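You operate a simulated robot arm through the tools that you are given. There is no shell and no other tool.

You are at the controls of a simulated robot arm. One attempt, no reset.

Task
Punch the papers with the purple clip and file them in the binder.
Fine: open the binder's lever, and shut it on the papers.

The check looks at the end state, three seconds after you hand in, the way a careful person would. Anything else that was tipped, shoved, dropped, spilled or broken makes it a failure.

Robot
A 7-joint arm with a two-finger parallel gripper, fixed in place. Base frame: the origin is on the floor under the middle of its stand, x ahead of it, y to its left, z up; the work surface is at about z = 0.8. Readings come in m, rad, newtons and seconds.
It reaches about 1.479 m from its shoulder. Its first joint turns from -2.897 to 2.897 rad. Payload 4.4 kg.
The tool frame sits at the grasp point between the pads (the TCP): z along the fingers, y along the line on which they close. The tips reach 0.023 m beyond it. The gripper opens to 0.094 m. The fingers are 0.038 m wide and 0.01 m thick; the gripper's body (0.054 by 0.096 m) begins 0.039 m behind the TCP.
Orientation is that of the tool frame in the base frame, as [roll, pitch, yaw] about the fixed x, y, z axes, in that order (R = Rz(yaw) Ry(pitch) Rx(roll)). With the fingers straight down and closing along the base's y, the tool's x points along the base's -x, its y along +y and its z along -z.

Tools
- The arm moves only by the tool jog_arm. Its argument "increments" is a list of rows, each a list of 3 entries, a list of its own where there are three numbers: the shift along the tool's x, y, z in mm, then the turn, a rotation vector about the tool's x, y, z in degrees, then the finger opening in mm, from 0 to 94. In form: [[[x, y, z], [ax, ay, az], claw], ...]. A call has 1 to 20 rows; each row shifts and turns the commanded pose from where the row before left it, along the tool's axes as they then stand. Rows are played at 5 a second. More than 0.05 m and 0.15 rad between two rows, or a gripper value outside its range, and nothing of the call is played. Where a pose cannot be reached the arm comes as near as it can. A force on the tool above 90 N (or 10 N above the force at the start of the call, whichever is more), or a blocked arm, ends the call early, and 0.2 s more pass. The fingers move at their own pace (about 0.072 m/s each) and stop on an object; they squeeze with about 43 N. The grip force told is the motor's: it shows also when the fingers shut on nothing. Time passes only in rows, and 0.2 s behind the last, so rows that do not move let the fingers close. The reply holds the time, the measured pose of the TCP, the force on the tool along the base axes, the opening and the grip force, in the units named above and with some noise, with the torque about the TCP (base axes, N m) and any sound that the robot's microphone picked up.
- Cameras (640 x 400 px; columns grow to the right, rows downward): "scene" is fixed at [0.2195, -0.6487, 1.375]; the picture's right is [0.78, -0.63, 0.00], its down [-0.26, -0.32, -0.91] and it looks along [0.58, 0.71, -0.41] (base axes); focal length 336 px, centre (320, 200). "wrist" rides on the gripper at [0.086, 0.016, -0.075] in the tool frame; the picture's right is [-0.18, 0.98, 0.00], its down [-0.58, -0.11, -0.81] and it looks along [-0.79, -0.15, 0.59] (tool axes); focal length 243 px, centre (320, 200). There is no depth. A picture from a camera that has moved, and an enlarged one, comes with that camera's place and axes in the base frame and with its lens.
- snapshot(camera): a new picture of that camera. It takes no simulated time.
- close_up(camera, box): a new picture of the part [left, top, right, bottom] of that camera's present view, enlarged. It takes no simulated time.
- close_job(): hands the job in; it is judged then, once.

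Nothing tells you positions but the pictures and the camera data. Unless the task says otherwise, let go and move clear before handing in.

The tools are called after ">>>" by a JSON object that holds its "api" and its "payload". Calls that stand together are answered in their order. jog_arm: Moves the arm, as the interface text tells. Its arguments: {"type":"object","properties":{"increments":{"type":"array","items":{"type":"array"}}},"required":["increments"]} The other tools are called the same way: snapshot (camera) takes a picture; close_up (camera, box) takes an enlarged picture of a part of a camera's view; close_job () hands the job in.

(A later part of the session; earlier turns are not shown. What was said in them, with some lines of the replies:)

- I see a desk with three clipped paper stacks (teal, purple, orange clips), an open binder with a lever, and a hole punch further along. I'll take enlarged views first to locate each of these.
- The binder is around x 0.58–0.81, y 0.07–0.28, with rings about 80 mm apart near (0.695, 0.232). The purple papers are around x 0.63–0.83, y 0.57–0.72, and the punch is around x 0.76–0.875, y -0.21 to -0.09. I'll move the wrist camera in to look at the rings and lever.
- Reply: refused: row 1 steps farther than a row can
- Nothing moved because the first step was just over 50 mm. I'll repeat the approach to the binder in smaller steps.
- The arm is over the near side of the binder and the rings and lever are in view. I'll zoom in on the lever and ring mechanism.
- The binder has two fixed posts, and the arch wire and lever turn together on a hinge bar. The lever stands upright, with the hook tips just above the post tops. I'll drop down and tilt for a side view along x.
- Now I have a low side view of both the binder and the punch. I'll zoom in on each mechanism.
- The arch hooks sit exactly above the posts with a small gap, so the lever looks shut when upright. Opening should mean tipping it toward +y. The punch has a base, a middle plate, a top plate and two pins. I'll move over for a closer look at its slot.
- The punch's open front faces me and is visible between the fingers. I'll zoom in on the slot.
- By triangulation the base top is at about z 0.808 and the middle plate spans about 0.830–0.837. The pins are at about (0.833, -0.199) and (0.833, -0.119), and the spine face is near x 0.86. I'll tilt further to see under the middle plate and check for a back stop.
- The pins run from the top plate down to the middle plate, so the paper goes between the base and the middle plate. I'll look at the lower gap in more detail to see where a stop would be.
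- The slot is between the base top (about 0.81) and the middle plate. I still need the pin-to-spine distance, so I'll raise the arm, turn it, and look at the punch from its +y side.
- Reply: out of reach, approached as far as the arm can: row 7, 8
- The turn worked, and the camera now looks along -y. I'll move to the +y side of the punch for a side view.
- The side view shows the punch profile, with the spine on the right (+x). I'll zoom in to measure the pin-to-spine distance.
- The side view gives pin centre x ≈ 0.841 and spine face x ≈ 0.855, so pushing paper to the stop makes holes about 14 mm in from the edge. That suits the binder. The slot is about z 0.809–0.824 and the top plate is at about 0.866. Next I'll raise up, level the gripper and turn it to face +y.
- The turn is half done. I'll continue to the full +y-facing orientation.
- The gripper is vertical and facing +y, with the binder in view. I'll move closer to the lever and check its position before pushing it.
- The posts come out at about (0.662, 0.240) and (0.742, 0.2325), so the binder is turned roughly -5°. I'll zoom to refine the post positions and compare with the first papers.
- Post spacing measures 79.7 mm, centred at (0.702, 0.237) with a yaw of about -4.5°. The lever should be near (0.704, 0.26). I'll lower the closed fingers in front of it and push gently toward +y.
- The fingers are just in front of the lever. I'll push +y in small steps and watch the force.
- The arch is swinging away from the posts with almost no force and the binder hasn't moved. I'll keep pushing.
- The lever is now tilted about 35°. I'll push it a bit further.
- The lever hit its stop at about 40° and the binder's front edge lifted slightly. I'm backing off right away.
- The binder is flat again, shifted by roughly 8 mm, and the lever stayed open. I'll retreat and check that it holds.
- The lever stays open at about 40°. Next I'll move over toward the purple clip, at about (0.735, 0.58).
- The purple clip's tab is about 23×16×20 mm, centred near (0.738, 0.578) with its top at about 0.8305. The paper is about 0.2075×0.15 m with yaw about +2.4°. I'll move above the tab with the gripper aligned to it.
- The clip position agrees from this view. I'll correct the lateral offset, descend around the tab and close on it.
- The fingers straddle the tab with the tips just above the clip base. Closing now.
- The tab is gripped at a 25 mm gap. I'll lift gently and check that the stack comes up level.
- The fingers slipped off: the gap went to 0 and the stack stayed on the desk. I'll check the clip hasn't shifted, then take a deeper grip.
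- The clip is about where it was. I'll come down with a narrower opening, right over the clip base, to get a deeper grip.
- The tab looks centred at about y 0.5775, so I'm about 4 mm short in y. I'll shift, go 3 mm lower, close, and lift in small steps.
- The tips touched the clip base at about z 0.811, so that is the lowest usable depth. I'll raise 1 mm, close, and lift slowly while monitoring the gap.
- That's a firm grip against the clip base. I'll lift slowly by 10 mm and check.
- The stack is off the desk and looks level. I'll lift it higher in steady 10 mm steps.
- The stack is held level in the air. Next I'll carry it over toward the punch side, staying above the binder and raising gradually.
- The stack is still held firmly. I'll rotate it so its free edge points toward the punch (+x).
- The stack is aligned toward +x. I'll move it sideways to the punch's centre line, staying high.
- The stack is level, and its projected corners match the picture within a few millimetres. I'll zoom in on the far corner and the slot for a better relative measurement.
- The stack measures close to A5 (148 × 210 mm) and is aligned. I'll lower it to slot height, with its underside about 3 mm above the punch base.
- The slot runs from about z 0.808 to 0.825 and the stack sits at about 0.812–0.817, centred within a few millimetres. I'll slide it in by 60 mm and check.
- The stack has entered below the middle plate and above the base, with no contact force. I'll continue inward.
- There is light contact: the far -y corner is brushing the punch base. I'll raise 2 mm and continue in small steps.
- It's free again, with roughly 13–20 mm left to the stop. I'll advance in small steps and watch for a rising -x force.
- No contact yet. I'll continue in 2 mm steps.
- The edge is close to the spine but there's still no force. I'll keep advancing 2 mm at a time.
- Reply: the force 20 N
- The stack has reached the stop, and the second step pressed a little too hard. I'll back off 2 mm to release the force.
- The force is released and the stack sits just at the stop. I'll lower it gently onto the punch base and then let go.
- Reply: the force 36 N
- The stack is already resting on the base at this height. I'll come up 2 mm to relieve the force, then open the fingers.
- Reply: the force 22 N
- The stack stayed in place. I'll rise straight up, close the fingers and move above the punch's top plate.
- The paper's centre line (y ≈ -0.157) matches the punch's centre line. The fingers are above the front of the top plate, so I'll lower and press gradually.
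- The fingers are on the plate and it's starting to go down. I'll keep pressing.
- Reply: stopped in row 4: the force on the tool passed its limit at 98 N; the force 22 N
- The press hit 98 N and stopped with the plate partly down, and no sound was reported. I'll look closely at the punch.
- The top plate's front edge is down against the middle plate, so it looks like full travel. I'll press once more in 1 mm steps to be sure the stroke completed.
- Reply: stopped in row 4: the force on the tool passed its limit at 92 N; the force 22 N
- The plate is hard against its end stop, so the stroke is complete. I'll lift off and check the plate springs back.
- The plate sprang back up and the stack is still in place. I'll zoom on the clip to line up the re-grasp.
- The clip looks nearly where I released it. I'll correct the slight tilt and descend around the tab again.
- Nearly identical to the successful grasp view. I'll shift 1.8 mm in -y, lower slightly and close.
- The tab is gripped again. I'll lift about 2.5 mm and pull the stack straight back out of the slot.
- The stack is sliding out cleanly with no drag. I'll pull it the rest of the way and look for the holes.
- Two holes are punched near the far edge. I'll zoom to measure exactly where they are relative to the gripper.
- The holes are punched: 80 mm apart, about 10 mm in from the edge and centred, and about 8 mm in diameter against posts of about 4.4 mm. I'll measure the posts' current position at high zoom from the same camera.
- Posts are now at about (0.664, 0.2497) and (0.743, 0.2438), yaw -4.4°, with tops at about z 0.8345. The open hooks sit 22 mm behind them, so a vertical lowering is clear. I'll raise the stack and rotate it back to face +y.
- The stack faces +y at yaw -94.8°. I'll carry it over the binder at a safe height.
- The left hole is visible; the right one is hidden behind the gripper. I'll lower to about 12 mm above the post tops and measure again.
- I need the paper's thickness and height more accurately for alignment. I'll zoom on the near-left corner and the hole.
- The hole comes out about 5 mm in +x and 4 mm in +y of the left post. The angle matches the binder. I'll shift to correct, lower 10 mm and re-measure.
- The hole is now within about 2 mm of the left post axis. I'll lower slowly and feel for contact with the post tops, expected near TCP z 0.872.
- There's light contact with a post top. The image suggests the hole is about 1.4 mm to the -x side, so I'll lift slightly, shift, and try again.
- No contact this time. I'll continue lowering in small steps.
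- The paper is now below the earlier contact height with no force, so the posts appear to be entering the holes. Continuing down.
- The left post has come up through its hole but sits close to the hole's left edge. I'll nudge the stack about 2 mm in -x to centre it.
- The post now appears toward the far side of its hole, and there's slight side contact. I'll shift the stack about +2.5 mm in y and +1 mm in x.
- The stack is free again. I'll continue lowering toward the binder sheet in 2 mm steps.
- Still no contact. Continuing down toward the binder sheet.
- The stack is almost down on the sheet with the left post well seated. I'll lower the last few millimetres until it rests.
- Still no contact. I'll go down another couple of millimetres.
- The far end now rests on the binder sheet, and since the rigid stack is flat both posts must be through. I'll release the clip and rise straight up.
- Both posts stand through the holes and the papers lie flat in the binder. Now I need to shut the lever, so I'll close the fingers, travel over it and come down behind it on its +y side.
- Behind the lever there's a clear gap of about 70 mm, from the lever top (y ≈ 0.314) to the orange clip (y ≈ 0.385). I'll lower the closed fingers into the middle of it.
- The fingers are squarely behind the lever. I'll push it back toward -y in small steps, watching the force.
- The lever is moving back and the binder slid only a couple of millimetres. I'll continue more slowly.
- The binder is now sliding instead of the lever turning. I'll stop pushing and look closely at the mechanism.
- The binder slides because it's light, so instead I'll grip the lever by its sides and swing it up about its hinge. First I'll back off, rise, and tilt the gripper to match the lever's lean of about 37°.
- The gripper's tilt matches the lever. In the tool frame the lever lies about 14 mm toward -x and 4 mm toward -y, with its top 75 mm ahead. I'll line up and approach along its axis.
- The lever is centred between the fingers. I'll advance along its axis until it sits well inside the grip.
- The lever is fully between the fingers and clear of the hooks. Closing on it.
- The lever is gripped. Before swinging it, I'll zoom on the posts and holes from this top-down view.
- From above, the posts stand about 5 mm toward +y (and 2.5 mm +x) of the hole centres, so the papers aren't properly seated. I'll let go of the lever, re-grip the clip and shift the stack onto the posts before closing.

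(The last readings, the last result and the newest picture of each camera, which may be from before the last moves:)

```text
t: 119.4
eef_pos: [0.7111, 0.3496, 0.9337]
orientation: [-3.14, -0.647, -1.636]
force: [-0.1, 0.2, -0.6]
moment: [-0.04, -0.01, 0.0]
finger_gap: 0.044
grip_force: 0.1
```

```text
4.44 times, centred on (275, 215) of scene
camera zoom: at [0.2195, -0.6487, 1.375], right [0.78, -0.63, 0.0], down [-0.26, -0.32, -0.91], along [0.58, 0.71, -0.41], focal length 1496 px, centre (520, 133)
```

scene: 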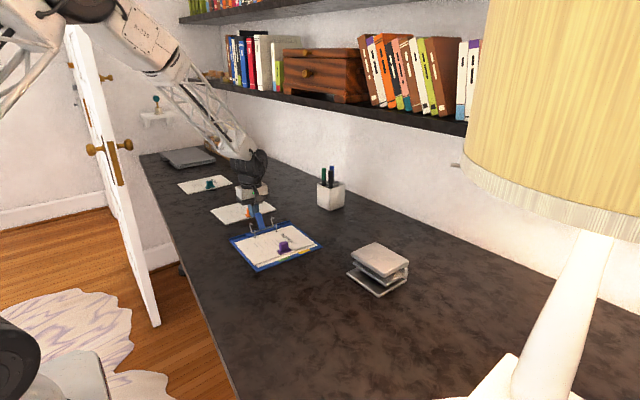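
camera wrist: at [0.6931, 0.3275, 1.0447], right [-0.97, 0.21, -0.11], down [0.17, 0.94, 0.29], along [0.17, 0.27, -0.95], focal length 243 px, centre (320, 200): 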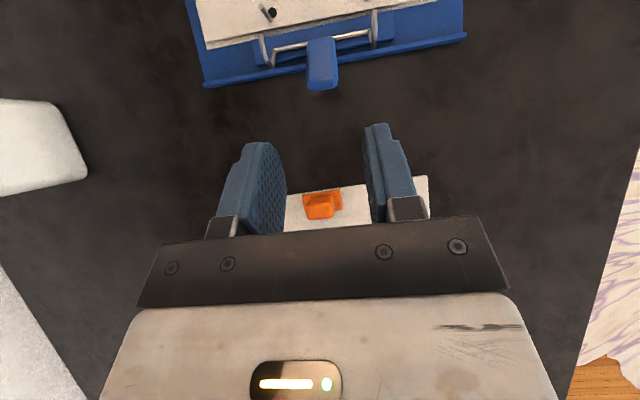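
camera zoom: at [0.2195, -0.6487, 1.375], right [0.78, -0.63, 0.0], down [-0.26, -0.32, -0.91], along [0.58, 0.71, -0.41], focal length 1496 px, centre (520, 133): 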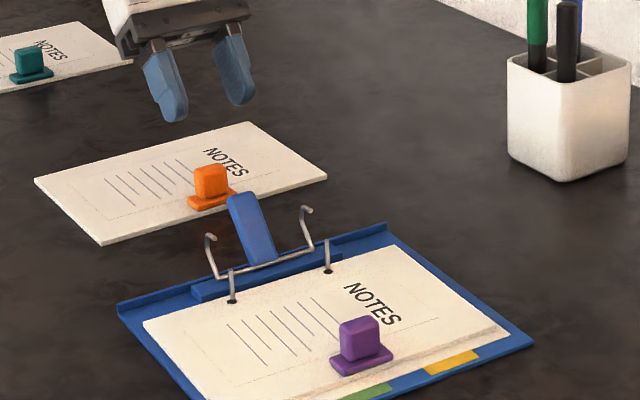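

I'll level the gripper and move back above the purple clip.

>>> {"api": "jog_arm", "payload": {"increments": [[[0, 0, -10], [0, -7.4, 0], 44], [[0, 0, 0], [0, -7.4, 0], 44], [[0, 0, 0], [0, -7.4, 0], 44], [[0, 0, 0], [0, -7.4, 0], 44], [[0, 0, 0], [0, -7.4, 0], 44], [[30, 0.9, 0], [0, 0, 0], 44], [[40, 0.9, 0], [0, 0, 0], 44], [[42, 0.9, 0], [0, 0, 0], 44], [[42, 0.9, 0], [0, 0, 0], 44], [[42, 0.9, 0], [0, 0, 0], 44], [[35, 0.9, 0], [0, 0, 0], 44], [[13, 0.7, 0], [0, 0, 0], 44], [[0, 0, 0], [0, 0, 0], 44]]}}

>>> {"api": "snapshot", "payload": {"camera": "wrist"}}

>>> {"api": "close_up", "payload": {"camera": "wrist", "box": [270, 0, 370, 80]}}

```text
t: 122.2
eef_pos: [0.689, 0.1174, 0.9418]
orientation: [-3.139, -0.001, -1.635]
force: [-0.3, -0.5, -0.5]
moment: [-0.02, 0.0, 0.02]
finger_gap: 0.0438
grip_force: 0.1
```

```text
taken
camera wrist: at [0.6664, 0.0314, 1.016], right [-0.97, 0.25, 0.0], down [0.14, 0.57, 0.81], along [0.2, 0.78, -0.59], focal length 243 px, centre (320, 200)
```

wrist: 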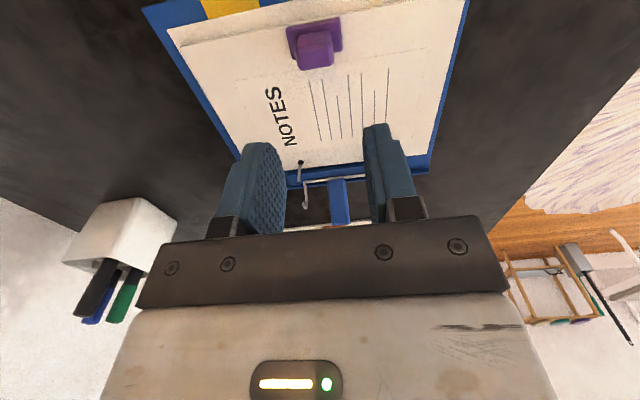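

```text
5.00 times, centred on (320, 40) of wrist
camera zoom: at [0.6664, 0.0314, 1.016], right [-0.97, 0.25, 0.0], down [0.14, 0.57, 0.81], along [0.2, 0.78, -0.59], focal length 1213 px, centre (320, 1000)
```

zoom: 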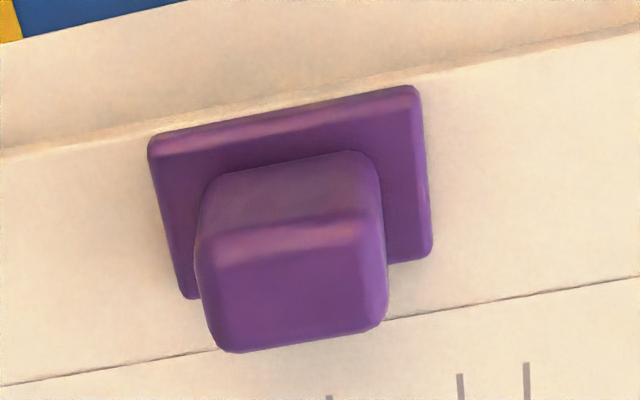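

The clip is at about (0.688, 0.108). I'll line up and descend around the tab.

>>> {"api": "jog_arm", "payload": {"increments": [[[9, 0.5, 10], [0, 0, 0], 44], [[0, 0, 30], [0, 0, 0], 44], [[0, 0, 30], [0, 0, 0], 44], [[0, 0, 20], [0, 0, 0], 44], [[0, 0, 7], [0, 0, 0], 44], [[0, 0, 0], [0, 0, 0], 44]]}}

>>> {"api": "close_up", "payload": {"camera": "wrist", "box": [220, 90, 420, 240]}}

>>> {"api": "close_up", "payload": {"camera": "scene", "box": [230, 190, 330, 270]}}

```text
t: 123.6
eef_pos: [0.6883, 0.104, 0.8448]
orientation: [-3.139, 0.0, -1.637]
force: [-0.2, 0.4, -0.1]
moment: [0.0, 0.02, 0.03]
finger_gap: 0.044
grip_force: 0.0
```

```text
2.67 times, centred on (320, 165) of wrist
camera zoom: at [0.6655, 0.0192, 0.9204], right [-0.97, 0.25, 0.0], down [0.15, 0.57, 0.81], along [0.2, 0.78, -0.59], focal length 647 px, centre (320, 293)
```

zoom: 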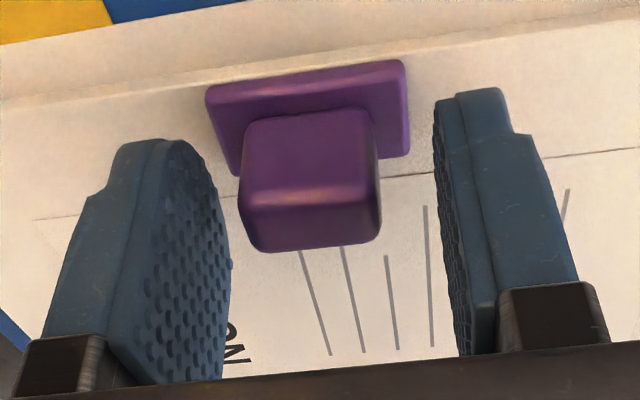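

```text
5.00 times, centred on (280, 230) of scene
camera zoom: at [0.2195, -0.6487, 1.375], right [0.78, -0.63, 0.0], down [-0.26, -0.32, -0.91], along [0.58, 0.71, -0.41], focal length 1683 px, centre (520, 50)
```

zoom: 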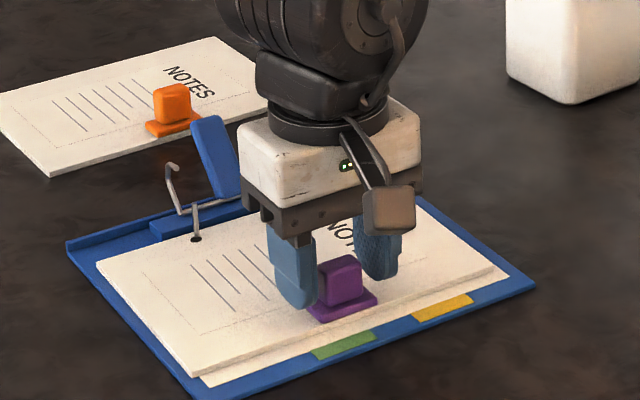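

The tab centre comes out at about y 0.109, so I'll shift 4.5 mm forward, lower the last 6 mm and grip.

>>> {"api": "jog_arm", "payload": {"increments": [[[-4.5, 0, 0], [0, 0, 0], 44], [[0, 0, 3], [0, 0, 0], 44], [[0, 0, 2.5], [0, 0, 0], 40], [[0, 0, 0], [0, 0, 0], 40]]}}

>>> {"api": "close_up", "payload": {"camera": "wrist", "box": [220, 90, 420, 240]}}

```text
t: 124.6
eef_pos: [0.6871, 0.1084, 0.8413]
orientation: [-3.138, -0.001, -1.636]
force: [-0.4, 0.5, -0.9]
moment: [0.02, -0.01, -0.04]
finger_gap: 0.0399
grip_force: 0.1
```

```text
2.67 times, centred on (320, 165) of wrist
camera zoom: at [0.6656, 0.0239, 0.9155], right [-0.97, 0.25, 0.0], down [0.14, 0.57, 0.81], along [0.2, 0.78, -0.59], focal length 647 px, centre (320, 293)
```

zoom: 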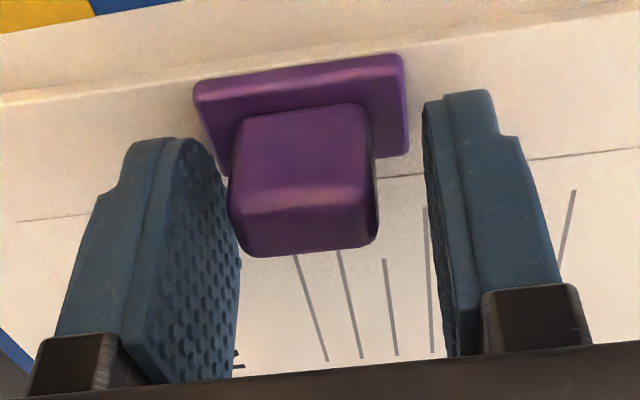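

That matches the earlier good grip view. I'll make a small sideways correction, lower a bit more and close.

>>> {"api": "jog_arm", "payload": {"increments": [[[0, -1.2, 1.5], [0, 0, 0], 40], [[0, 0, 1], [0, 0, 0], 36], [[0, 0, 0], [0, 0, 0], 26], [[0, 0, 0], [0, 0, 0], 0], [[0, 0, 0], [0, 0, 0], 0], [[0, 0, 0], [0, 0, 0], 0]]}}

>>> {"api": "close_up", "payload": {"camera": "wrist", "box": [220, 90, 420, 240]}}

>>> {"api": "close_up", "payload": {"camera": "scene", "box": [226, 205, 276, 245]}}

```text
t: 126.0
eef_pos: [0.6893, 0.1095, 0.8385]
orientation: [-3.138, -0.001, -1.635]
force: [3.1, 0.3, 0.4]
moment: [0.02, 0.01, -0.33]
finger_gap: 0.0255
grip_force: 43.0
```

```text
2.67 times, centred on (320, 165) of wrist
camera zoom: at [0.6666, 0.024, 0.913], right [-0.97, 0.25, 0.0], down [0.15, 0.57, 0.81], along [0.2, 0.78, -0.59], focal length 647 px, centre (320, 293)
```

zoom: 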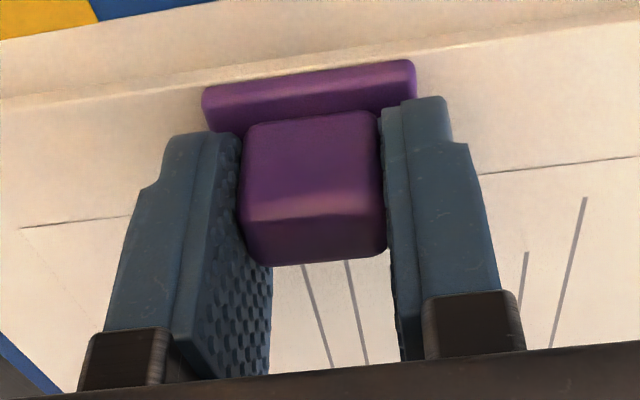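

```text
10.00 times, centred on (251, 225) of scene
camera zoom: at [0.2195, -0.6487, 1.375], right [0.78, -0.63, 0.0], down [-0.26, -0.32, -0.91], along [0.58, 0.71, -0.41], focal length 3366 px, centre (1010, -50)
```

zoom: 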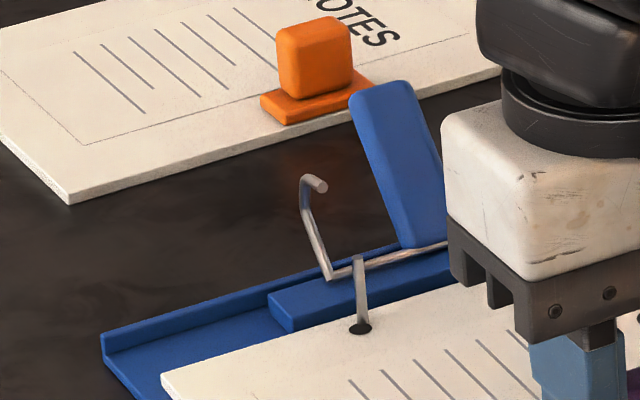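

Gripped, with slight side pressure on a post as expected. I'll lift about 1.5 mm and shift the stack +2.2 mm in x and +5 mm in y in small steps.

>>> {"api": "jog_arm", "payload": {"increments": [[[0, -1, -1.5], [0, 0, 0], 0], [[0, -1.2, 0], [0, 0, 0], 0], [[-1.5, 0, 0], [0, 0, 0], 0], [[-1.5, 0, 0], [0, 0, 0], 0], [[0, 0, 0], [0, 0, 0], 0]]}}

>>> {"api": "close_up", "payload": {"camera": "scene", "box": [226, 205, 276, 245]}}

```text
t: 127.2
eef_pos: [0.6918, 0.1115, 0.8395]
orientation: [3.141, 0.0, -1.637]
force: [-0.7, 0.3, -0.3]
moment: [-0.04, 0.01, 0.01]
finger_gap: 0.025
grip_force: 42.5
```

```text
10.00 times, centred on (251, 225) of scene
camera zoom: at [0.2195, -0.6487, 1.375], right [0.78, -0.63, 0.0], down [-0.26, -0.32, -0.91], along [0.58, 0.71, -0.41], focal length 3366 px, centre (1010, -50)
```

zoom: 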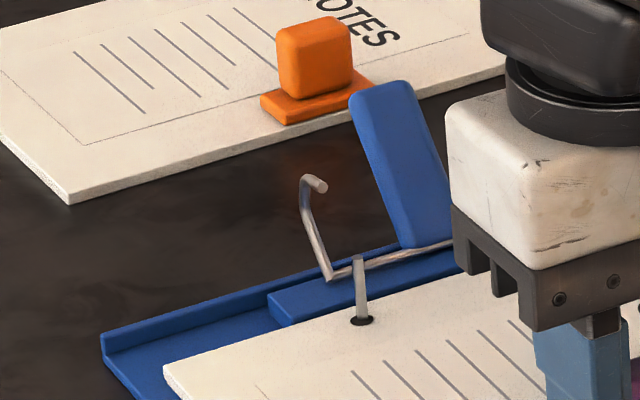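

The stack moves freely and the post is coming toward the hole centre. I'll shift another 2 mm in +y.

>>> {"api": "jog_arm", "payload": {"increments": [[[-1, 0, 0], [0, 0, 0], 0], [[-1, 0, 0], [0, 0, 0], 0], [[0, 0, 0], [0, 0, 0], 0]]}}

>>> {"api": "close_up", "payload": {"camera": "scene", "box": [238, 218, 262, 236]}}

>>> {"api": "close_up", "payload": {"camera": "scene", "box": [226, 205, 276, 245]}}

```text
t: 128.0
eef_pos: [0.6913, 0.1139, 0.8383]
orientation: [-3.139, 0.0, -1.634]
force: [0.7, -2.1, 0.3]
moment: [-0.09, 0.01, 0.03]
finger_gap: 0.0252
grip_force: 43.1
```

```text
16.00 times, centred on (250, 227) of scene
camera zoom: at [0.2195, -0.6487, 1.375], right [0.78, -0.63, 0.0], down [-0.26, -0.32, -0.91], along [0.58, 0.71, -0.41], focal length 5385 px, centre (1440, -232)
```

zoom: 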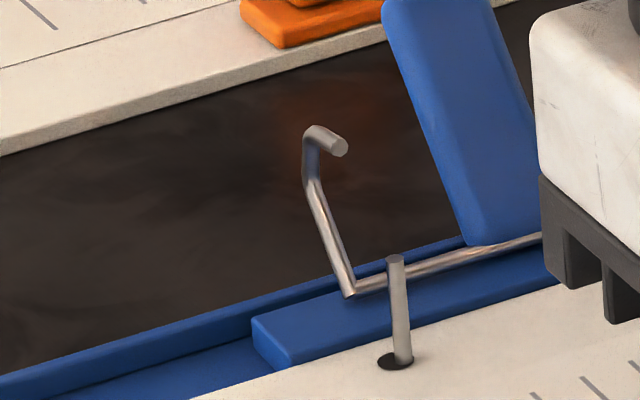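

```text
10.00 times, centred on (251, 225) of scene
camera zoom: at [0.2195, -0.6487, 1.375], right [0.78, -0.63, 0.0], down [-0.26, -0.32, -0.91], along [0.58, 0.71, -0.41], focal length 3366 px, centre (1010, -50)
```

zoom: 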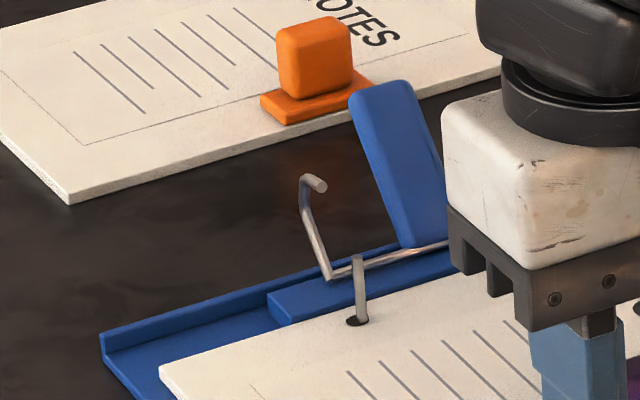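

The post is now centred in depth but sits a bit to the right in its hole. I'll nudge +1.6 mm in x and back 0.7 mm in y.

>>> {"api": "jog_arm", "payload": {"increments": [[[0.7, -0.8, 0], [0, 0, 0], 0], [[0, -0.8, 0], [0, 0, 0], 0], [[0, 0, 0], [0, 0, 0], 0]]}}

>>> {"api": "close_up", "payload": {"camera": "scene", "box": [238, 218, 262, 236]}}

```text
t: 128.8
eef_pos: [0.6937, 0.1131, 0.8382]
orientation: [-3.141, -0.001, -1.635]
force: [0.2, -0.1, -0.7]
moment: [-0.06, 0.02, 0.01]
finger_gap: 0.0256
grip_force: 42.6
```

```text
16.00 times, centred on (250, 227) of scene
camera zoom: at [0.2195, -0.6487, 1.375], right [0.78, -0.63, 0.0], down [-0.26, -0.32, -0.91], along [0.58, 0.71, -0.41], focal length 5385 px, centre (1440, -232)
```

zoom: 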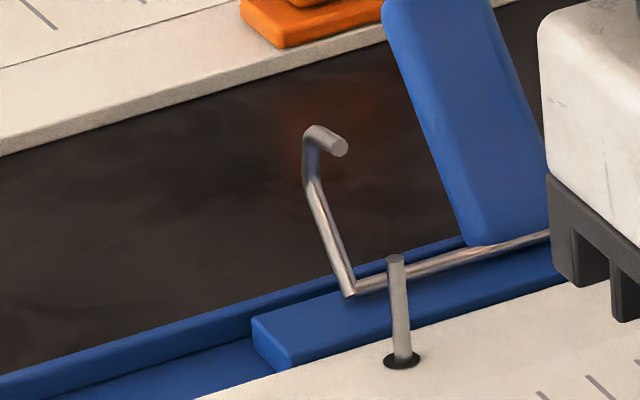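

The left post is now centred in its hole. I'll lower the stack back onto the sheet and release it gently.

>>> {"api": "jog_arm", "payload": {"increments": [[[0, 0, 0.7], [0, 0, 0], 0], [[0, 0, 0.7], [0, 0, 0], 0], [[0, 0, 0], [0, 0, 0], 0]]}}

>>> {"api": "jog_arm", "payload": {"increments": [[[0, 0, 0], [0, 0, 0], 28], [[0, 0, 0], [0, 0, 0], 34], [[0, 0, 0], [0, 0, 0], 42], [[0, 0, 0], [0, 0, 0], 42], [[0, 0, -5], [0, 0, 0], 42], [[0, 0, -15], [0, 0, 0], 42], [[0, 0, -25], [0, 0, 0], 42], [[0, 0, -35], [0, 0, 0], 42], [[0, 0, -35], [0, 0, 0], 42], [[0, 0, 0], [0, 0, 0], 42]]}}

>>> {"api": "close_up", "payload": {"camera": "scene", "box": [235, 205, 295, 245]}}

>>> {"api": "close_up", "payload": {"camera": "wrist", "box": [220, 60, 420, 230]}}

```text
t: 129.6
eef_pos: [0.6934, 0.1127, 0.8387]
orientation: [-3.139, 0.0, -1.635]
force: [-4.8, -2.3, 14.6]
moment: [0.36, 0.13, -0.14]
finger_gap: 0.0254
grip_force: 42.9
```

```text
t: 131.8
eef_pos: [0.6934, 0.1123, 0.9523]
orientation: [3.141, 0.002, -1.636]
force: [0.2, 0.1, 0.4]
moment: [0.0, -0.02, 0.03]
finger_gap: 0.0421
grip_force: 0.0
```

```text
10.00 times, centred on (265, 225) of scene
camera zoom: at [0.2195, -0.6487, 1.375], right [0.78, -0.63, 0.0], down [-0.26, -0.32, -0.91], along [0.58, 0.71, -0.41], focal length 3366 px, centre (870, -50)
```

zoom: 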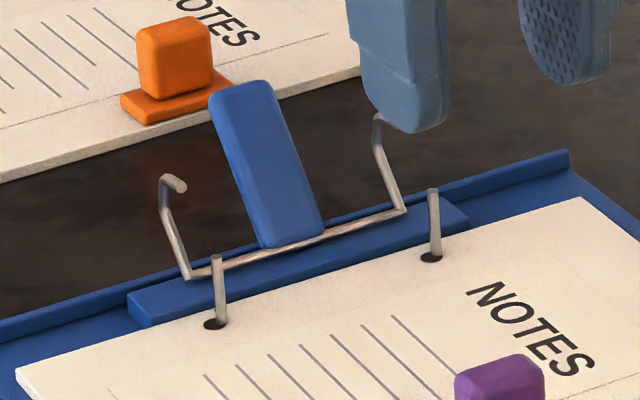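

```text
2.35 times, centred on (320, 145) of wrist
camera zoom: at [0.6709, 0.0279, 1.0275], right [-0.97, 0.25, 0.0], down [0.15, 0.57, 0.81], along [0.2, 0.78, -0.59], focal length 571 px, centre (320, 329)
```

zoom: 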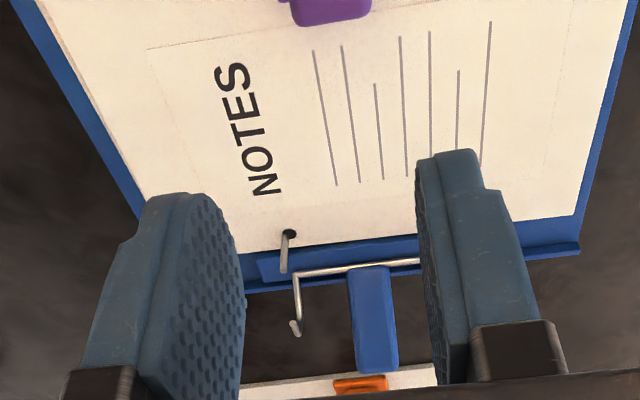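

Both posts now stand inside their holes. Back to the lever: I'll move over it and tilt the gripper to its lean again.

>>> {"api": "jog_arm", "payload": {"increments": [[[-20, 0, -10], [0, 0, 0], 44], [[-40, -0.4, 0], [0, 0, 0], 44], [[-42, -0.4, 0], [0, 0, 0], 44], [[-42, -0.4, 0], [0, 0, 0], 44], [[-42, -0.4, 0], [0, 0, 0], 44], [[-35, -0.5, 0], [0, 0, 0], 44], [[0, 0, 0], [0, 8, 0], 44], [[0, 0, 0], [0, 8, 0], 44], [[0, 0, 0], [0, 8, 0], 44], [[0, 0, 0], [0, 8, 0], 44], [[0, 0, 0], [0, 8, 0], 44], [[0, 0, 0], [0, 0, 0], 44]]}}

>>> {"api": "snapshot", "payload": {"camera": "wrist"}}

>>> {"api": "close_up", "payload": {"camera": "scene", "box": [220, 160, 330, 250]}}

```text
t: 134.4
eef_pos: [0.7101, 0.3335, 0.963]
orientation: [3.141, -0.7, -1.635]
force: [0.7, 0.1, 0.0]
moment: [-0.02, 0.02, -0.03]
finger_gap: 0.0441
grip_force: 0.1
```

```text
taken
camera wrist: at [0.6915, 0.3163, 1.0762], right [-0.97, 0.2, -0.12], down [0.17, 0.96, 0.24], along [0.16, 0.22, -0.96], focal length 243 px, centre (320, 200)
```

wrist: 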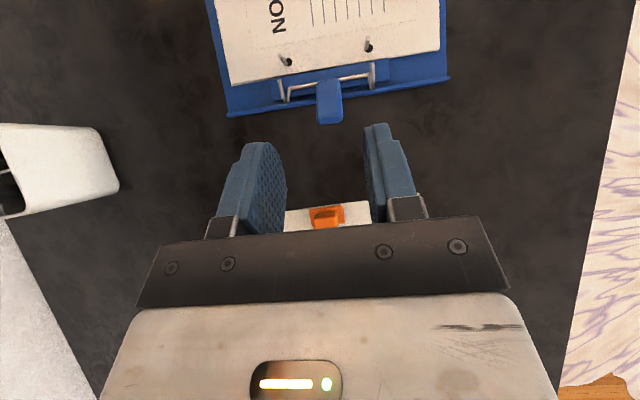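

```text
4.44 times, centred on (275, 205) of scene
camera zoom: at [0.2195, -0.6487, 1.375], right [0.78, -0.63, 0.0], down [-0.26, -0.32, -0.91], along [0.58, 0.71, -0.41], focal length 1496 px, centre (520, 178)
```

zoom: 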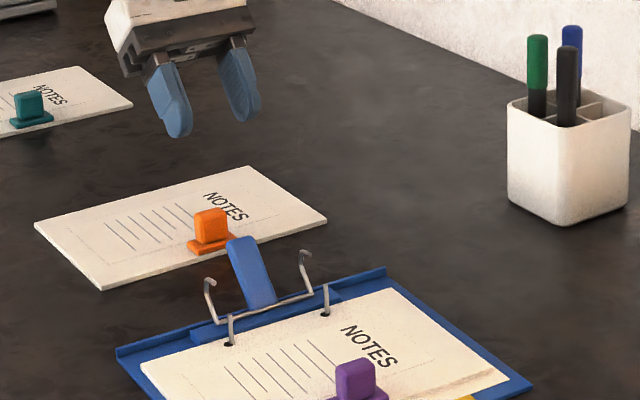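

The tilt matches the lever, which lies about 40 mm toward tool -x with its top 106 mm ahead. I'll align and advance partway.

>>> {"api": "jog_arm", "payload": {"increments": [[[-20, 0, 0], [0, 0, 0], 44], [[-19.5, 0, 0], [0, 0, 0], 44], [[0, 0, 25], [0, 0, 0], 44], [[0, 0, 25], [0, 0, 0], 44], [[0, 0, 15], [0, 0, 0], 44], [[0, 0, 0], [0, 0, 0], 44]]}}

>>> {"api": "snapshot", "payload": {"camera": "wrist"}}

```text
t: 135.8
eef_pos: [0.7067, 0.3226, 0.8877]
orientation: [-3.139, -0.698, -1.637]
force: [0.1, 0.2, -0.1]
moment: [0.06, -0.02, 0.01]
finger_gap: 0.044
grip_force: 0.0
```

```text
taken
camera wrist: at [0.6906, 0.3055, 1.0009], right [-0.97, 0.2, -0.12], down [0.17, 0.95, 0.24], along [0.16, 0.22, -0.96], focal length 243 px, centre (320, 200)
```

wrist: 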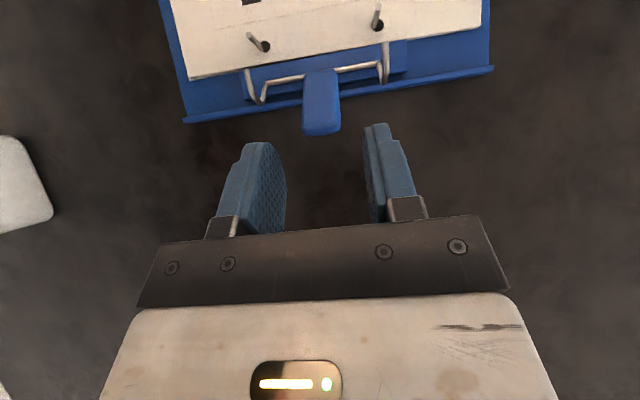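

The lever is centred and parallel to the fingers. I'll advance the rest of the way and close on it.

>>> {"api": "jog_arm", "payload": {"increments": [[[0, 0, 15], [0, 0, 0], 44], [[0, 0, 15], [0, 0, 0], 44], [[0, 0, 12], [0, 0, 0], 44], [[0, 0, 8], [0, 0, 0], 44], [[0, 0, 5], [0, 0, 0], 44], [[0, 0, 0], [0, 0, 0], 34], [[0, 0, 0], [0, 0, 0], 26], [[0, 0, 0], [0, 0, 0], 0], [[0, 0, 0], [0, 0, 0], 0], [[0, 0, 0], [0, 0, 0], 0]]}}

>>> {"api": "snapshot", "payload": {"camera": "wrist"}}

>>> {"api": "close_up", "payload": {"camera": "scene", "box": [230, 180, 310, 240]}}

```text
t: 138.0
eef_pos: [0.7071, 0.2846, 0.8451]
orientation: [-3.138, -0.698, -1.634]
force: [-2.5, 1.7, 0.3]
moment: [0.12, 0.51, -0.41]
finger_gap: 0.0236
grip_force: 43.3
```

```text
taken
camera wrist: at [0.6895, 0.269, 0.9584], right [-0.97, 0.2, -0.12], down [0.17, 0.95, 0.24], along [0.16, 0.22, -0.96], focal length 243 px, centre (320, 200)
```

wrist: 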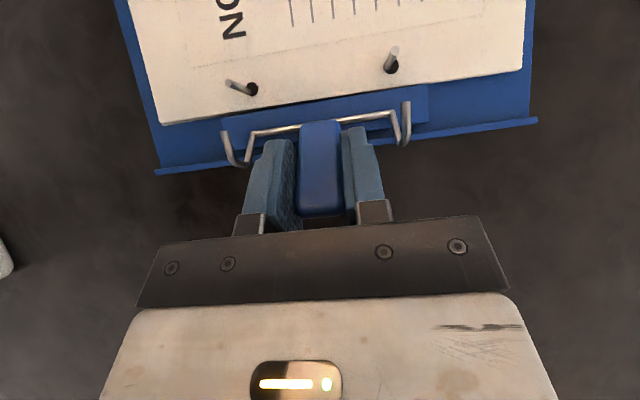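

```text
6.67 times, centred on (270, 210) of scene
camera zoom: at [0.2195, -0.6487, 1.375], right [0.78, -0.63, 0.0], down [-0.26, -0.32, -0.91], along [0.58, 0.71, -0.41], focal length 2244 px, centre (653, 133)
```

zoom: 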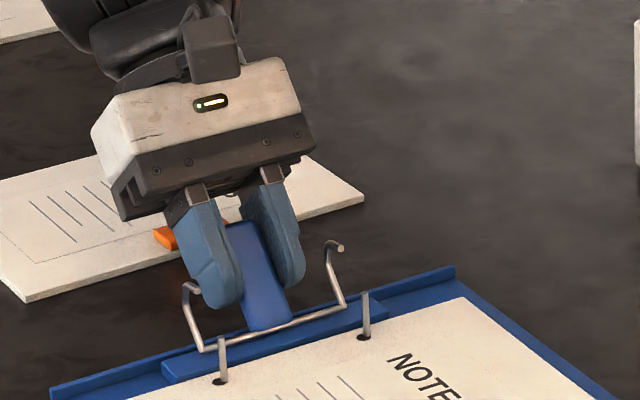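

The lever is firmly gripped again and the posts are still in the holes. I'll swing it up about its hinge in 2.5° steps, doing the first 10° now.

>>> {"api": "jog_arm", "payload": {"increments": [[[1.88, 0, 0], [0, -2.5, 0], 0], [[1.88, 0, 0], [0, -2.5, 0], 0], [[1.88, 0, 0], [0, -2.5, 0], 0], [[1.88, 0, 0], [0, -2.5, 0], 0], [[0, 0, 0], [0, 0, 0], 0]]}}

>>> {"api": "close_up", "payload": {"camera": "scene", "box": [230, 180, 310, 240]}}

>>> {"api": "close_up", "payload": {"camera": "wrist", "box": [140, 40, 460, 240]}}

```text
t: 139.2
eef_pos: [0.7068, 0.2798, 0.8501]
orientation: [-3.139, -0.523, -1.636]
force: [-1.4, 1.5, -0.2]
moment: [0.09, 0.2, -0.07]
finger_gap: 0.0237
grip_force: 42.5
```

```text
6.67 times, centred on (270, 210) of scene
camera zoom: at [0.2195, -0.6487, 1.375], right [0.78, -0.63, 0.0], down [-0.26, -0.32, -0.91], along [0.58, 0.71, -0.41], focal length 2244 px, centre (653, 133)
```

zoom: 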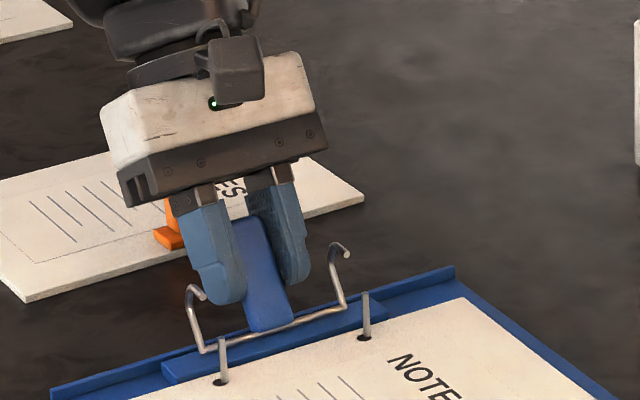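

```text
2.00 times, centred on (300, 140) of wrist
camera zoom: at [0.6875, 0.2432, 0.9581], right [-0.97, 0.22, -0.09], down [0.17, 0.9, 0.41], along [0.17, 0.38, -0.91], focal length 485 px, centre (360, 320)
```

zoom: 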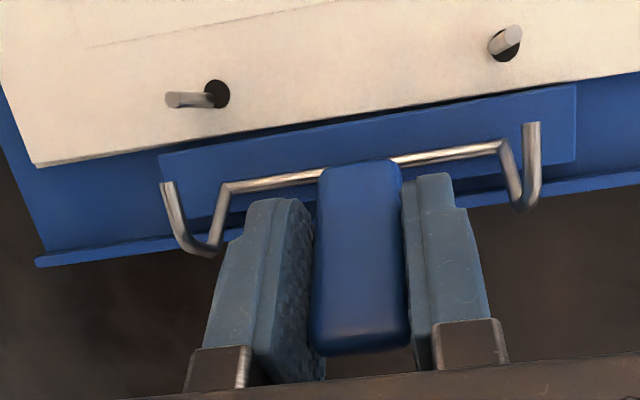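

The lever turned 10° and the binder didn't move. I'll continue another 20°.

>>> {"api": "jog_arm", "payload": {"increments": [[[1.88, 0, 0], [0, -2.5, 0], 0], [[1.88, 0, 0], [0, -2.5, 0], 0], [[1.88, 0, 0], [0, -2.5, 0], 0], [[1.88, 0, 0], [0, -2.5, 0], 0], [[1.88, 0, 0], [0, -2.5, 0], 0], [[1.88, 0, 0], [0, -2.5, 0], 0], [[1.88, 0, 0], [0, -2.5, 0], 0], [[1.88, 0, 0], [0, -2.5, 0], 0], [[0, 0, 0], [0, 0, 0], 0]]}}

>>> {"api": "close_up", "payload": {"camera": "scene", "box": [230, 180, 310, 240]}}

>>> {"api": "close_up", "payload": {"camera": "wrist", "box": [140, 40, 460, 240]}}

```text
t: 141.2
eef_pos: [0.7049, 0.2659, 0.8566]
orientation: [3.141, -0.176, -1.635]
force: [-0.3, -0.6, 0.1]
moment: [0.03, 0.27, 0.09]
finger_gap: 0.0237
grip_force: 42.8
```

```text
6.67 times, centred on (270, 210) of scene
camera zoom: at [0.2195, -0.6487, 1.375], right [0.78, -0.63, 0.0], down [-0.26, -0.32, -0.91], along [0.58, 0.71, -0.41], focal length 2244 px, centre (653, 133)
```

zoom: 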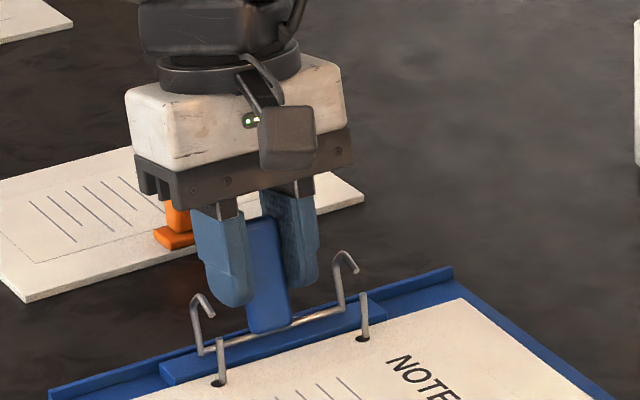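

```text
2.00 times, centred on (300, 140) of wrist
camera zoom: at [0.6832, 0.1948, 0.9446], right [-0.97, 0.24, -0.03], down [0.15, 0.7, 0.69], along [0.19, 0.67, -0.72], focal length 485 px, centre (360, 320)
```

zoom: 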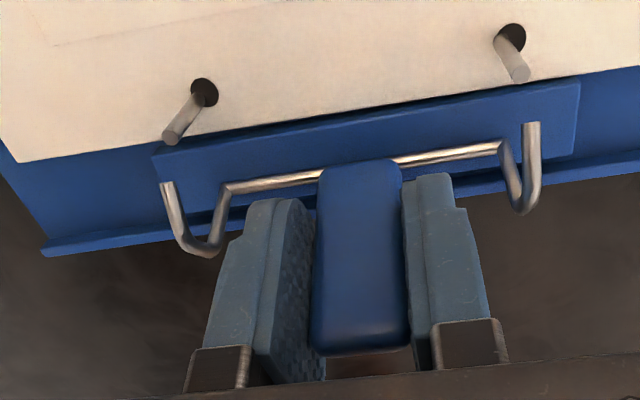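

Going well, with about 10° left. I'll finish in 2° steps.

>>> {"api": "jog_arm", "payload": {"increments": [[[1.5, 0, 0], [0, -2, 0], 0], [[1.5, 0, 0], [0, -2, 0], 0], [[1.5, 0, 0], [0, -2, 0], 0], [[1.5, 0, 0], [0, -2, 0], 0], [[0, 0, 0], [0, 0, 0], 0]]}}

>>> {"api": "close_up", "payload": {"camera": "scene", "box": [230, 190, 310, 250]}}

>>> {"api": "close_up", "payload": {"camera": "wrist", "box": [140, 40, 460, 240]}}

```text
t: 142.4
eef_pos: [0.7035, 0.2603, 0.8576]
orientation: [-3.139, -0.036, -1.634]
force: [-1.4, 0.2, 4.9]
moment: [0.0, 0.59, -0.18]
finger_gap: 0.0235
grip_force: 42.7
```

```text
6.67 times, centred on (270, 220) of scene
camera zoom: at [0.2195, -0.6487, 1.375], right [0.78, -0.63, 0.0], down [-0.26, -0.32, -0.91], along [0.58, 0.71, -0.41], focal length 2244 px, centre (653, 67)
```

zoom: 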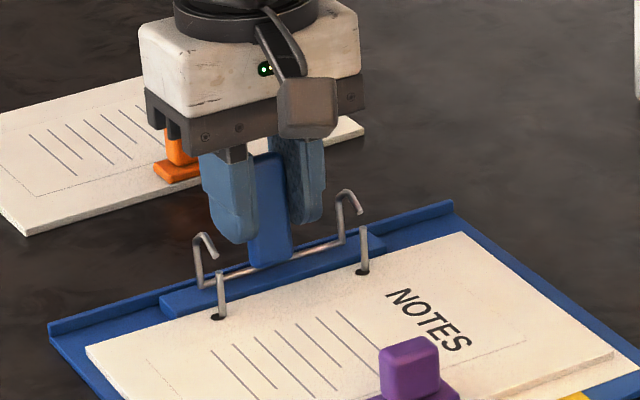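

```text
2.00 times, centred on (300, 140) of wrist
camera zoom: at [0.682, 0.1774, 0.9346], right [-0.97, 0.25, -0.01], down [0.15, 0.6, 0.79], along [0.2, 0.76, -0.62], focal length 485 px, centre (360, 320)
```

zoom: 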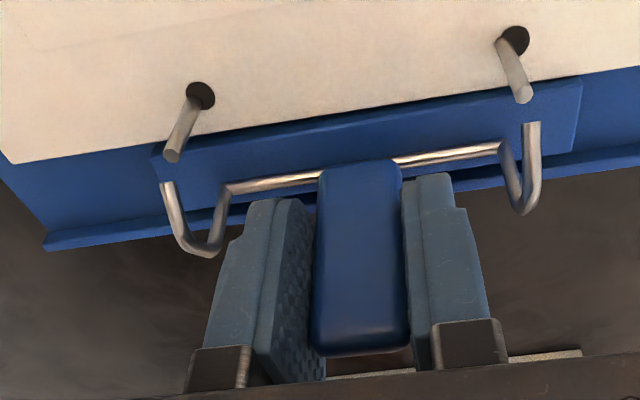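

Nearly there: the hook tips are approaching the post tops. I'll do another 4°.

>>> {"api": "jog_arm", "payload": {"increments": [[[1.5, 0, -0.3], [0, -2, 0], 0], [[1.5, 0, 0], [0, -2, 0], 0], [[0, 0, 0], [0, 0, 0], 0]]}}

>>> {"api": "close_up", "payload": {"camera": "scene", "box": [240, 205, 290, 245]}}

>>> {"api": "close_up", "payload": {"camera": "wrist", "box": [140, 40, 460, 240]}}

```text
t: 143.2
eef_pos: [0.7049, 0.2563, 0.8571]
orientation: [3.141, 0.034, -1.636]
force: [-1.0, 3.1, 1.6]
moment: [0.15, 0.7, -0.24]
finger_gap: 0.0236
grip_force: 43.4
```

```text
10.00 times, centred on (265, 225) of scene
camera zoom: at [0.2195, -0.6487, 1.375], right [0.78, -0.63, 0.0], down [-0.26, -0.32, -0.91], along [0.58, 0.71, -0.41], focal length 3366 px, centre (870, -50)
```

zoom: 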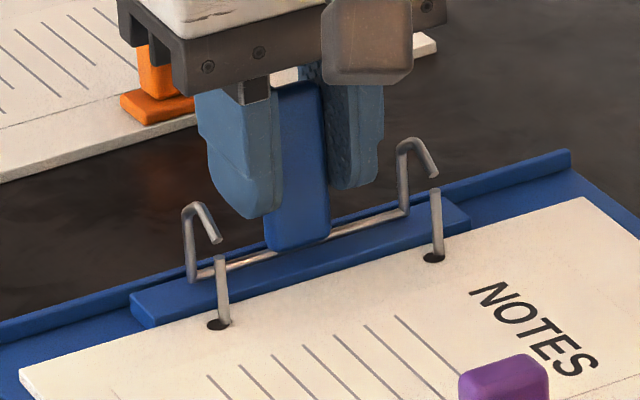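

```text
2.00 times, centred on (300, 140) of wrist
camera zoom: at [0.682, 0.1694, 0.9287], right [-0.97, 0.25, 0.01], down [0.14, 0.54, 0.83], along [0.2, 0.8, -0.56], focal length 485 px, centre (360, 320)
```

zoom: 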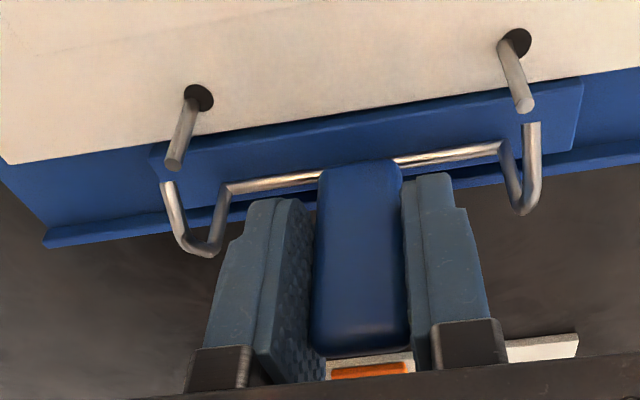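

The hook tips are back directly above the posts with the same small gap as at the start, and I feel the closed stop. I'll release the lever and rise.

>>> {"api": "jog_arm", "payload": {"increments": [[[0, 0, 0], [0, 0, 0], 28], [[0, 0, 0], [0, 0, 0], 34], [[0, 0, 0], [0, 0, 0], 40], [[0, 0, 0], [0, 0, 0], 40], [[0, 0, -5], [0, 0, 0], 40], [[0, 0, -15], [0, 0, 0], 40], [[0, 0, -25], [0, 0, 0], 40], [[0, 0, -35], [0, 0, 0], 40], [[0, 0, -35], [0, 0, 0], 40], [[0, 0, 0], [0, 0, 0], 40]]}}

>>> {"api": "close_up", "payload": {"camera": "scene", "box": [240, 205, 290, 245]}}

>>> {"api": "close_up", "payload": {"camera": "wrist", "box": [200, 40, 440, 220]}}

>>> {"api": "snapshot", "payload": {"camera": "scene"}}

```text
t: 145.4
eef_pos: [0.704, 0.2528, 0.9714]
orientation: [-3.141, 0.036, -1.635]
force: [0.4, -0.1, -0.7]
moment: [-0.01, -0.01, 0.01]
finger_gap: 0.0402
grip_force: 0.0
```

```text
10.00 times, centred on (265, 225) of scene
camera zoom: at [0.2195, -0.6487, 1.375], right [0.78, -0.63, 0.0], down [-0.26, -0.32, -0.91], along [0.58, 0.71, -0.41], focal length 3366 px, centre (870, -50)
```

zoom: 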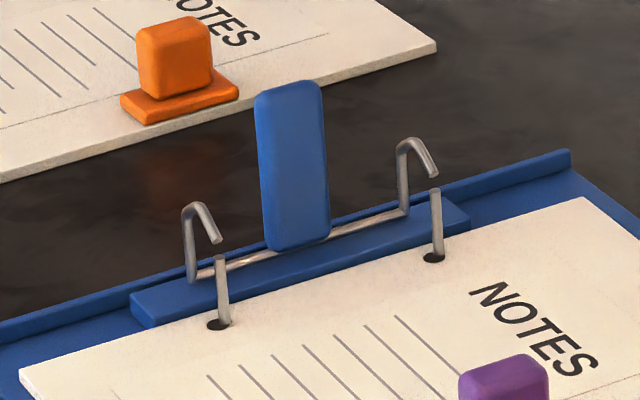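

```text
2.22 times, centred on (320, 130) of wrist
camera zoom: at [0.6815, 0.1663, 1.0435], right [-0.97, 0.25, 0.01], down [0.14, 0.55, 0.83], along [0.2, 0.8, -0.56], focal length 539 px, centre (320, 356)
```

zoom: 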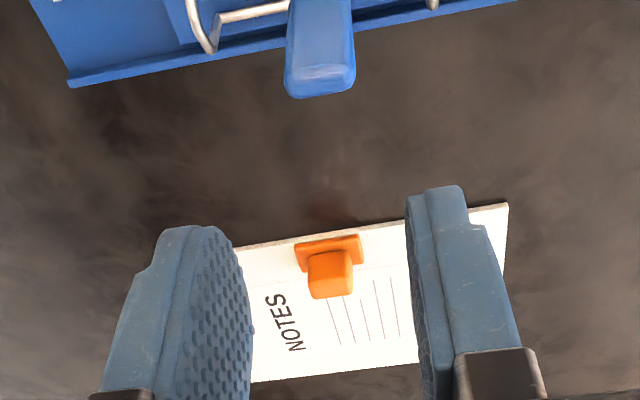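

```text
taken
```

scene: 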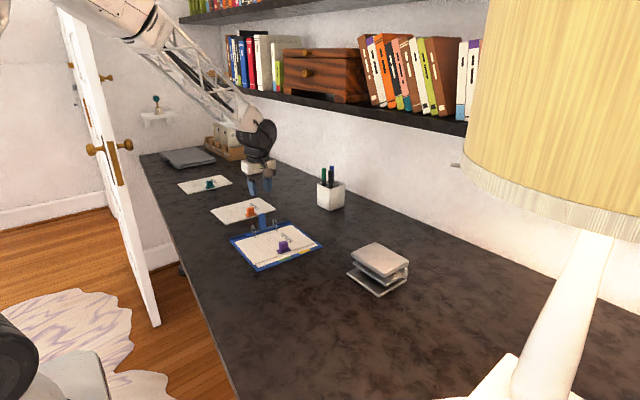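

The lever stays shut, matching its original closed position, and both posts are through the holes. I'll move the arm up and clear and make a final check.

>>> {"api": "jog_arm", "payload": {"increments": [[[0, 0, -30], [0, 0, 0], 40], [[0, 5, -35], [0, 0, 0], 40], [[-4, 22, -35], [0, 0, 0], 40], [[-4, 25, -30], [0, 0, 0], 40], [[-4, 25, -25], [0, 0, 0], 40], [[0, 20, -15], [0, 0, 0], 40], [[0, 0, 0], [0, 0, 0], 40]]}}

>>> {"api": "snapshot", "payload": {"camera": "scene"}}

>>> {"api": "close_up", "payload": {"camera": "scene", "box": [225, 190, 325, 275]}}

>>> {"api": "close_up", "payload": {"camera": "scene", "box": [320, 220, 440, 310]}}

>>> {"api": "snapshot", "payload": {"camera": "wrist"}}

```text
t: 147.0
eef_pos: [0.608, 0.2656, 1.1412]
orientation: [-3.139, 0.034, -1.636]
force: [0.3, 0.1, -0.2]
moment: [0.0, 0.01, 0.01]
finger_gap: 0.0401
grip_force: 0.1
```

```text
taken
```

scene: 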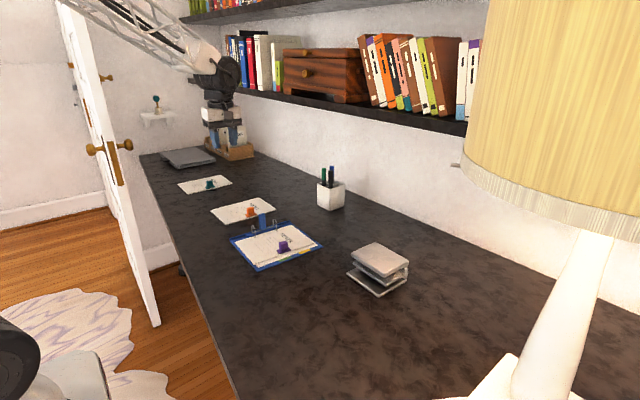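

```text
4.71 times, centred on (275, 232) of scene
camera zoom: at [0.2195, -0.6487, 1.375], right [0.78, -0.63, 0.0], down [-0.26, -0.32, -0.91], along [0.58, 0.71, -0.41], focal length 1584 px, centre (532, 47)
```

zoom: 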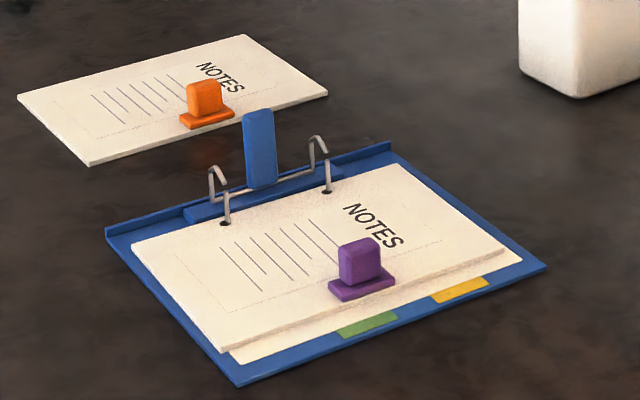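

```text
4.44 times, centred on (380, 265) of scene
camera zoom: at [0.2195, -0.6487, 1.375], right [0.78, -0.63, 0.0], down [-0.26, -0.32, -0.91], along [0.58, 0.71, -0.41], focal length 1496 px, centre (53, -89)
```

zoom: 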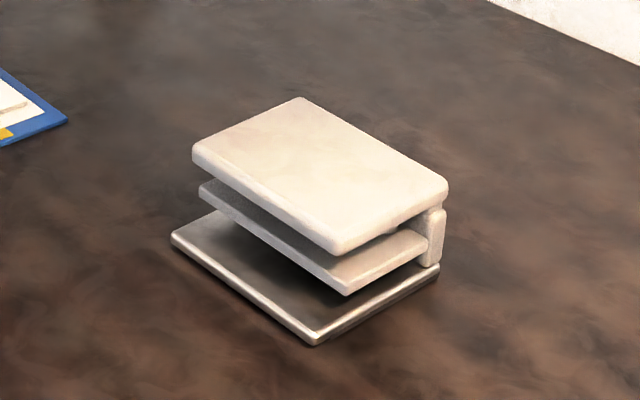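

```text
taken
camera wrist: at [0.5856, 0.1785, 1.2123], right [-0.97, 0.25, 0.01], down [0.14, 0.55, 0.83], along [0.2, 0.8, -0.56], focal length 243 px, centre (320, 200)
```

wrist: 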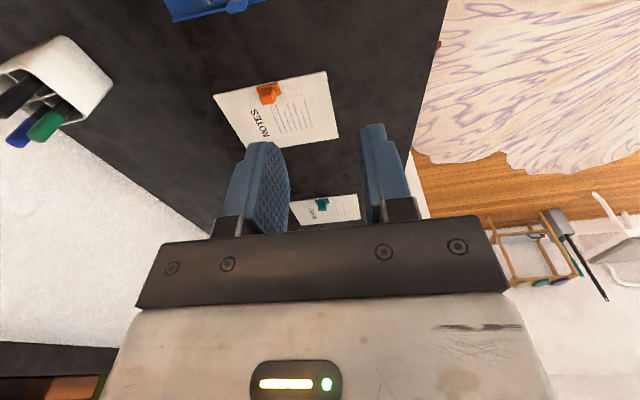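

Everything looks in order. As a last check, I'll compare the arch with its original closed state at the same zoom.

>>> {"api": "close_up", "payload": {"camera": "scene", "box": [245, 205, 290, 240]}}

```text
11.43 times, centred on (268, 222) of scene
camera zoom: at [0.2195, -0.6487, 1.375], right [0.78, -0.63, 0.0], down [-0.26, -0.32, -0.91], along [0.58, 0.71, -0.41], focal length 3846 px, centre (920, -57)
```

zoom: 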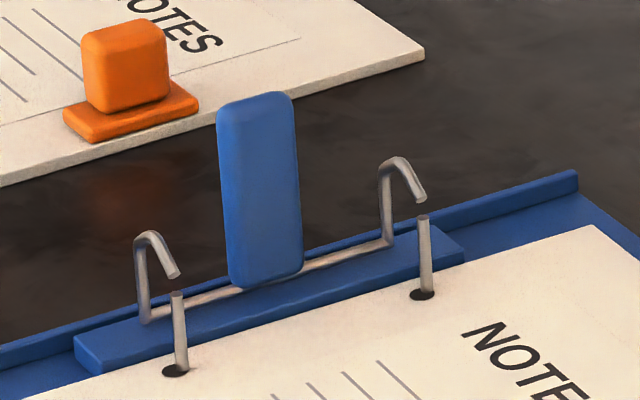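

The hook tips sit directly above the posts, at least as close as at the start, so the arch is shut. The purple papers are punched and filed on both posts, the other items haven't been disturbed, and the arm is clear. Handing in.

>>> {"api": "close_job", "payload": {}}

```text
The job is handed in.
```

The purple-clip papers are punched, filed on both binder posts, and the lever is shut over them. I handed the job in with the gripper empty and the arm clear of the desk items.

- **Punching:** the two holes are about 80 mm apart and centred, roughly 12 mm in from the edge. The punch was pressed to its end stop, and its top plate sprang back up.
- **Filing:** the stack first went in about 5 mm off the hole centres. I re-gripped the clip and shifted it, and the last pictures show both posts standing inside the holes.
- **Lever:** pushing it shut from behind only slid the binder, so I gripped it and swung it closed. The hook tips now sit directly over the posts, at least as close as they were at the start.
- **Things that moved:**
  - The binder's front edge lifted slightly and settled back flat when I first opened the lever. It ended about 7 mm from where it began.
  - The punch shifted about 2–3 mm when the papers met its stop.
  - The orange and teal papers and everything else on the desk look undisturbed.
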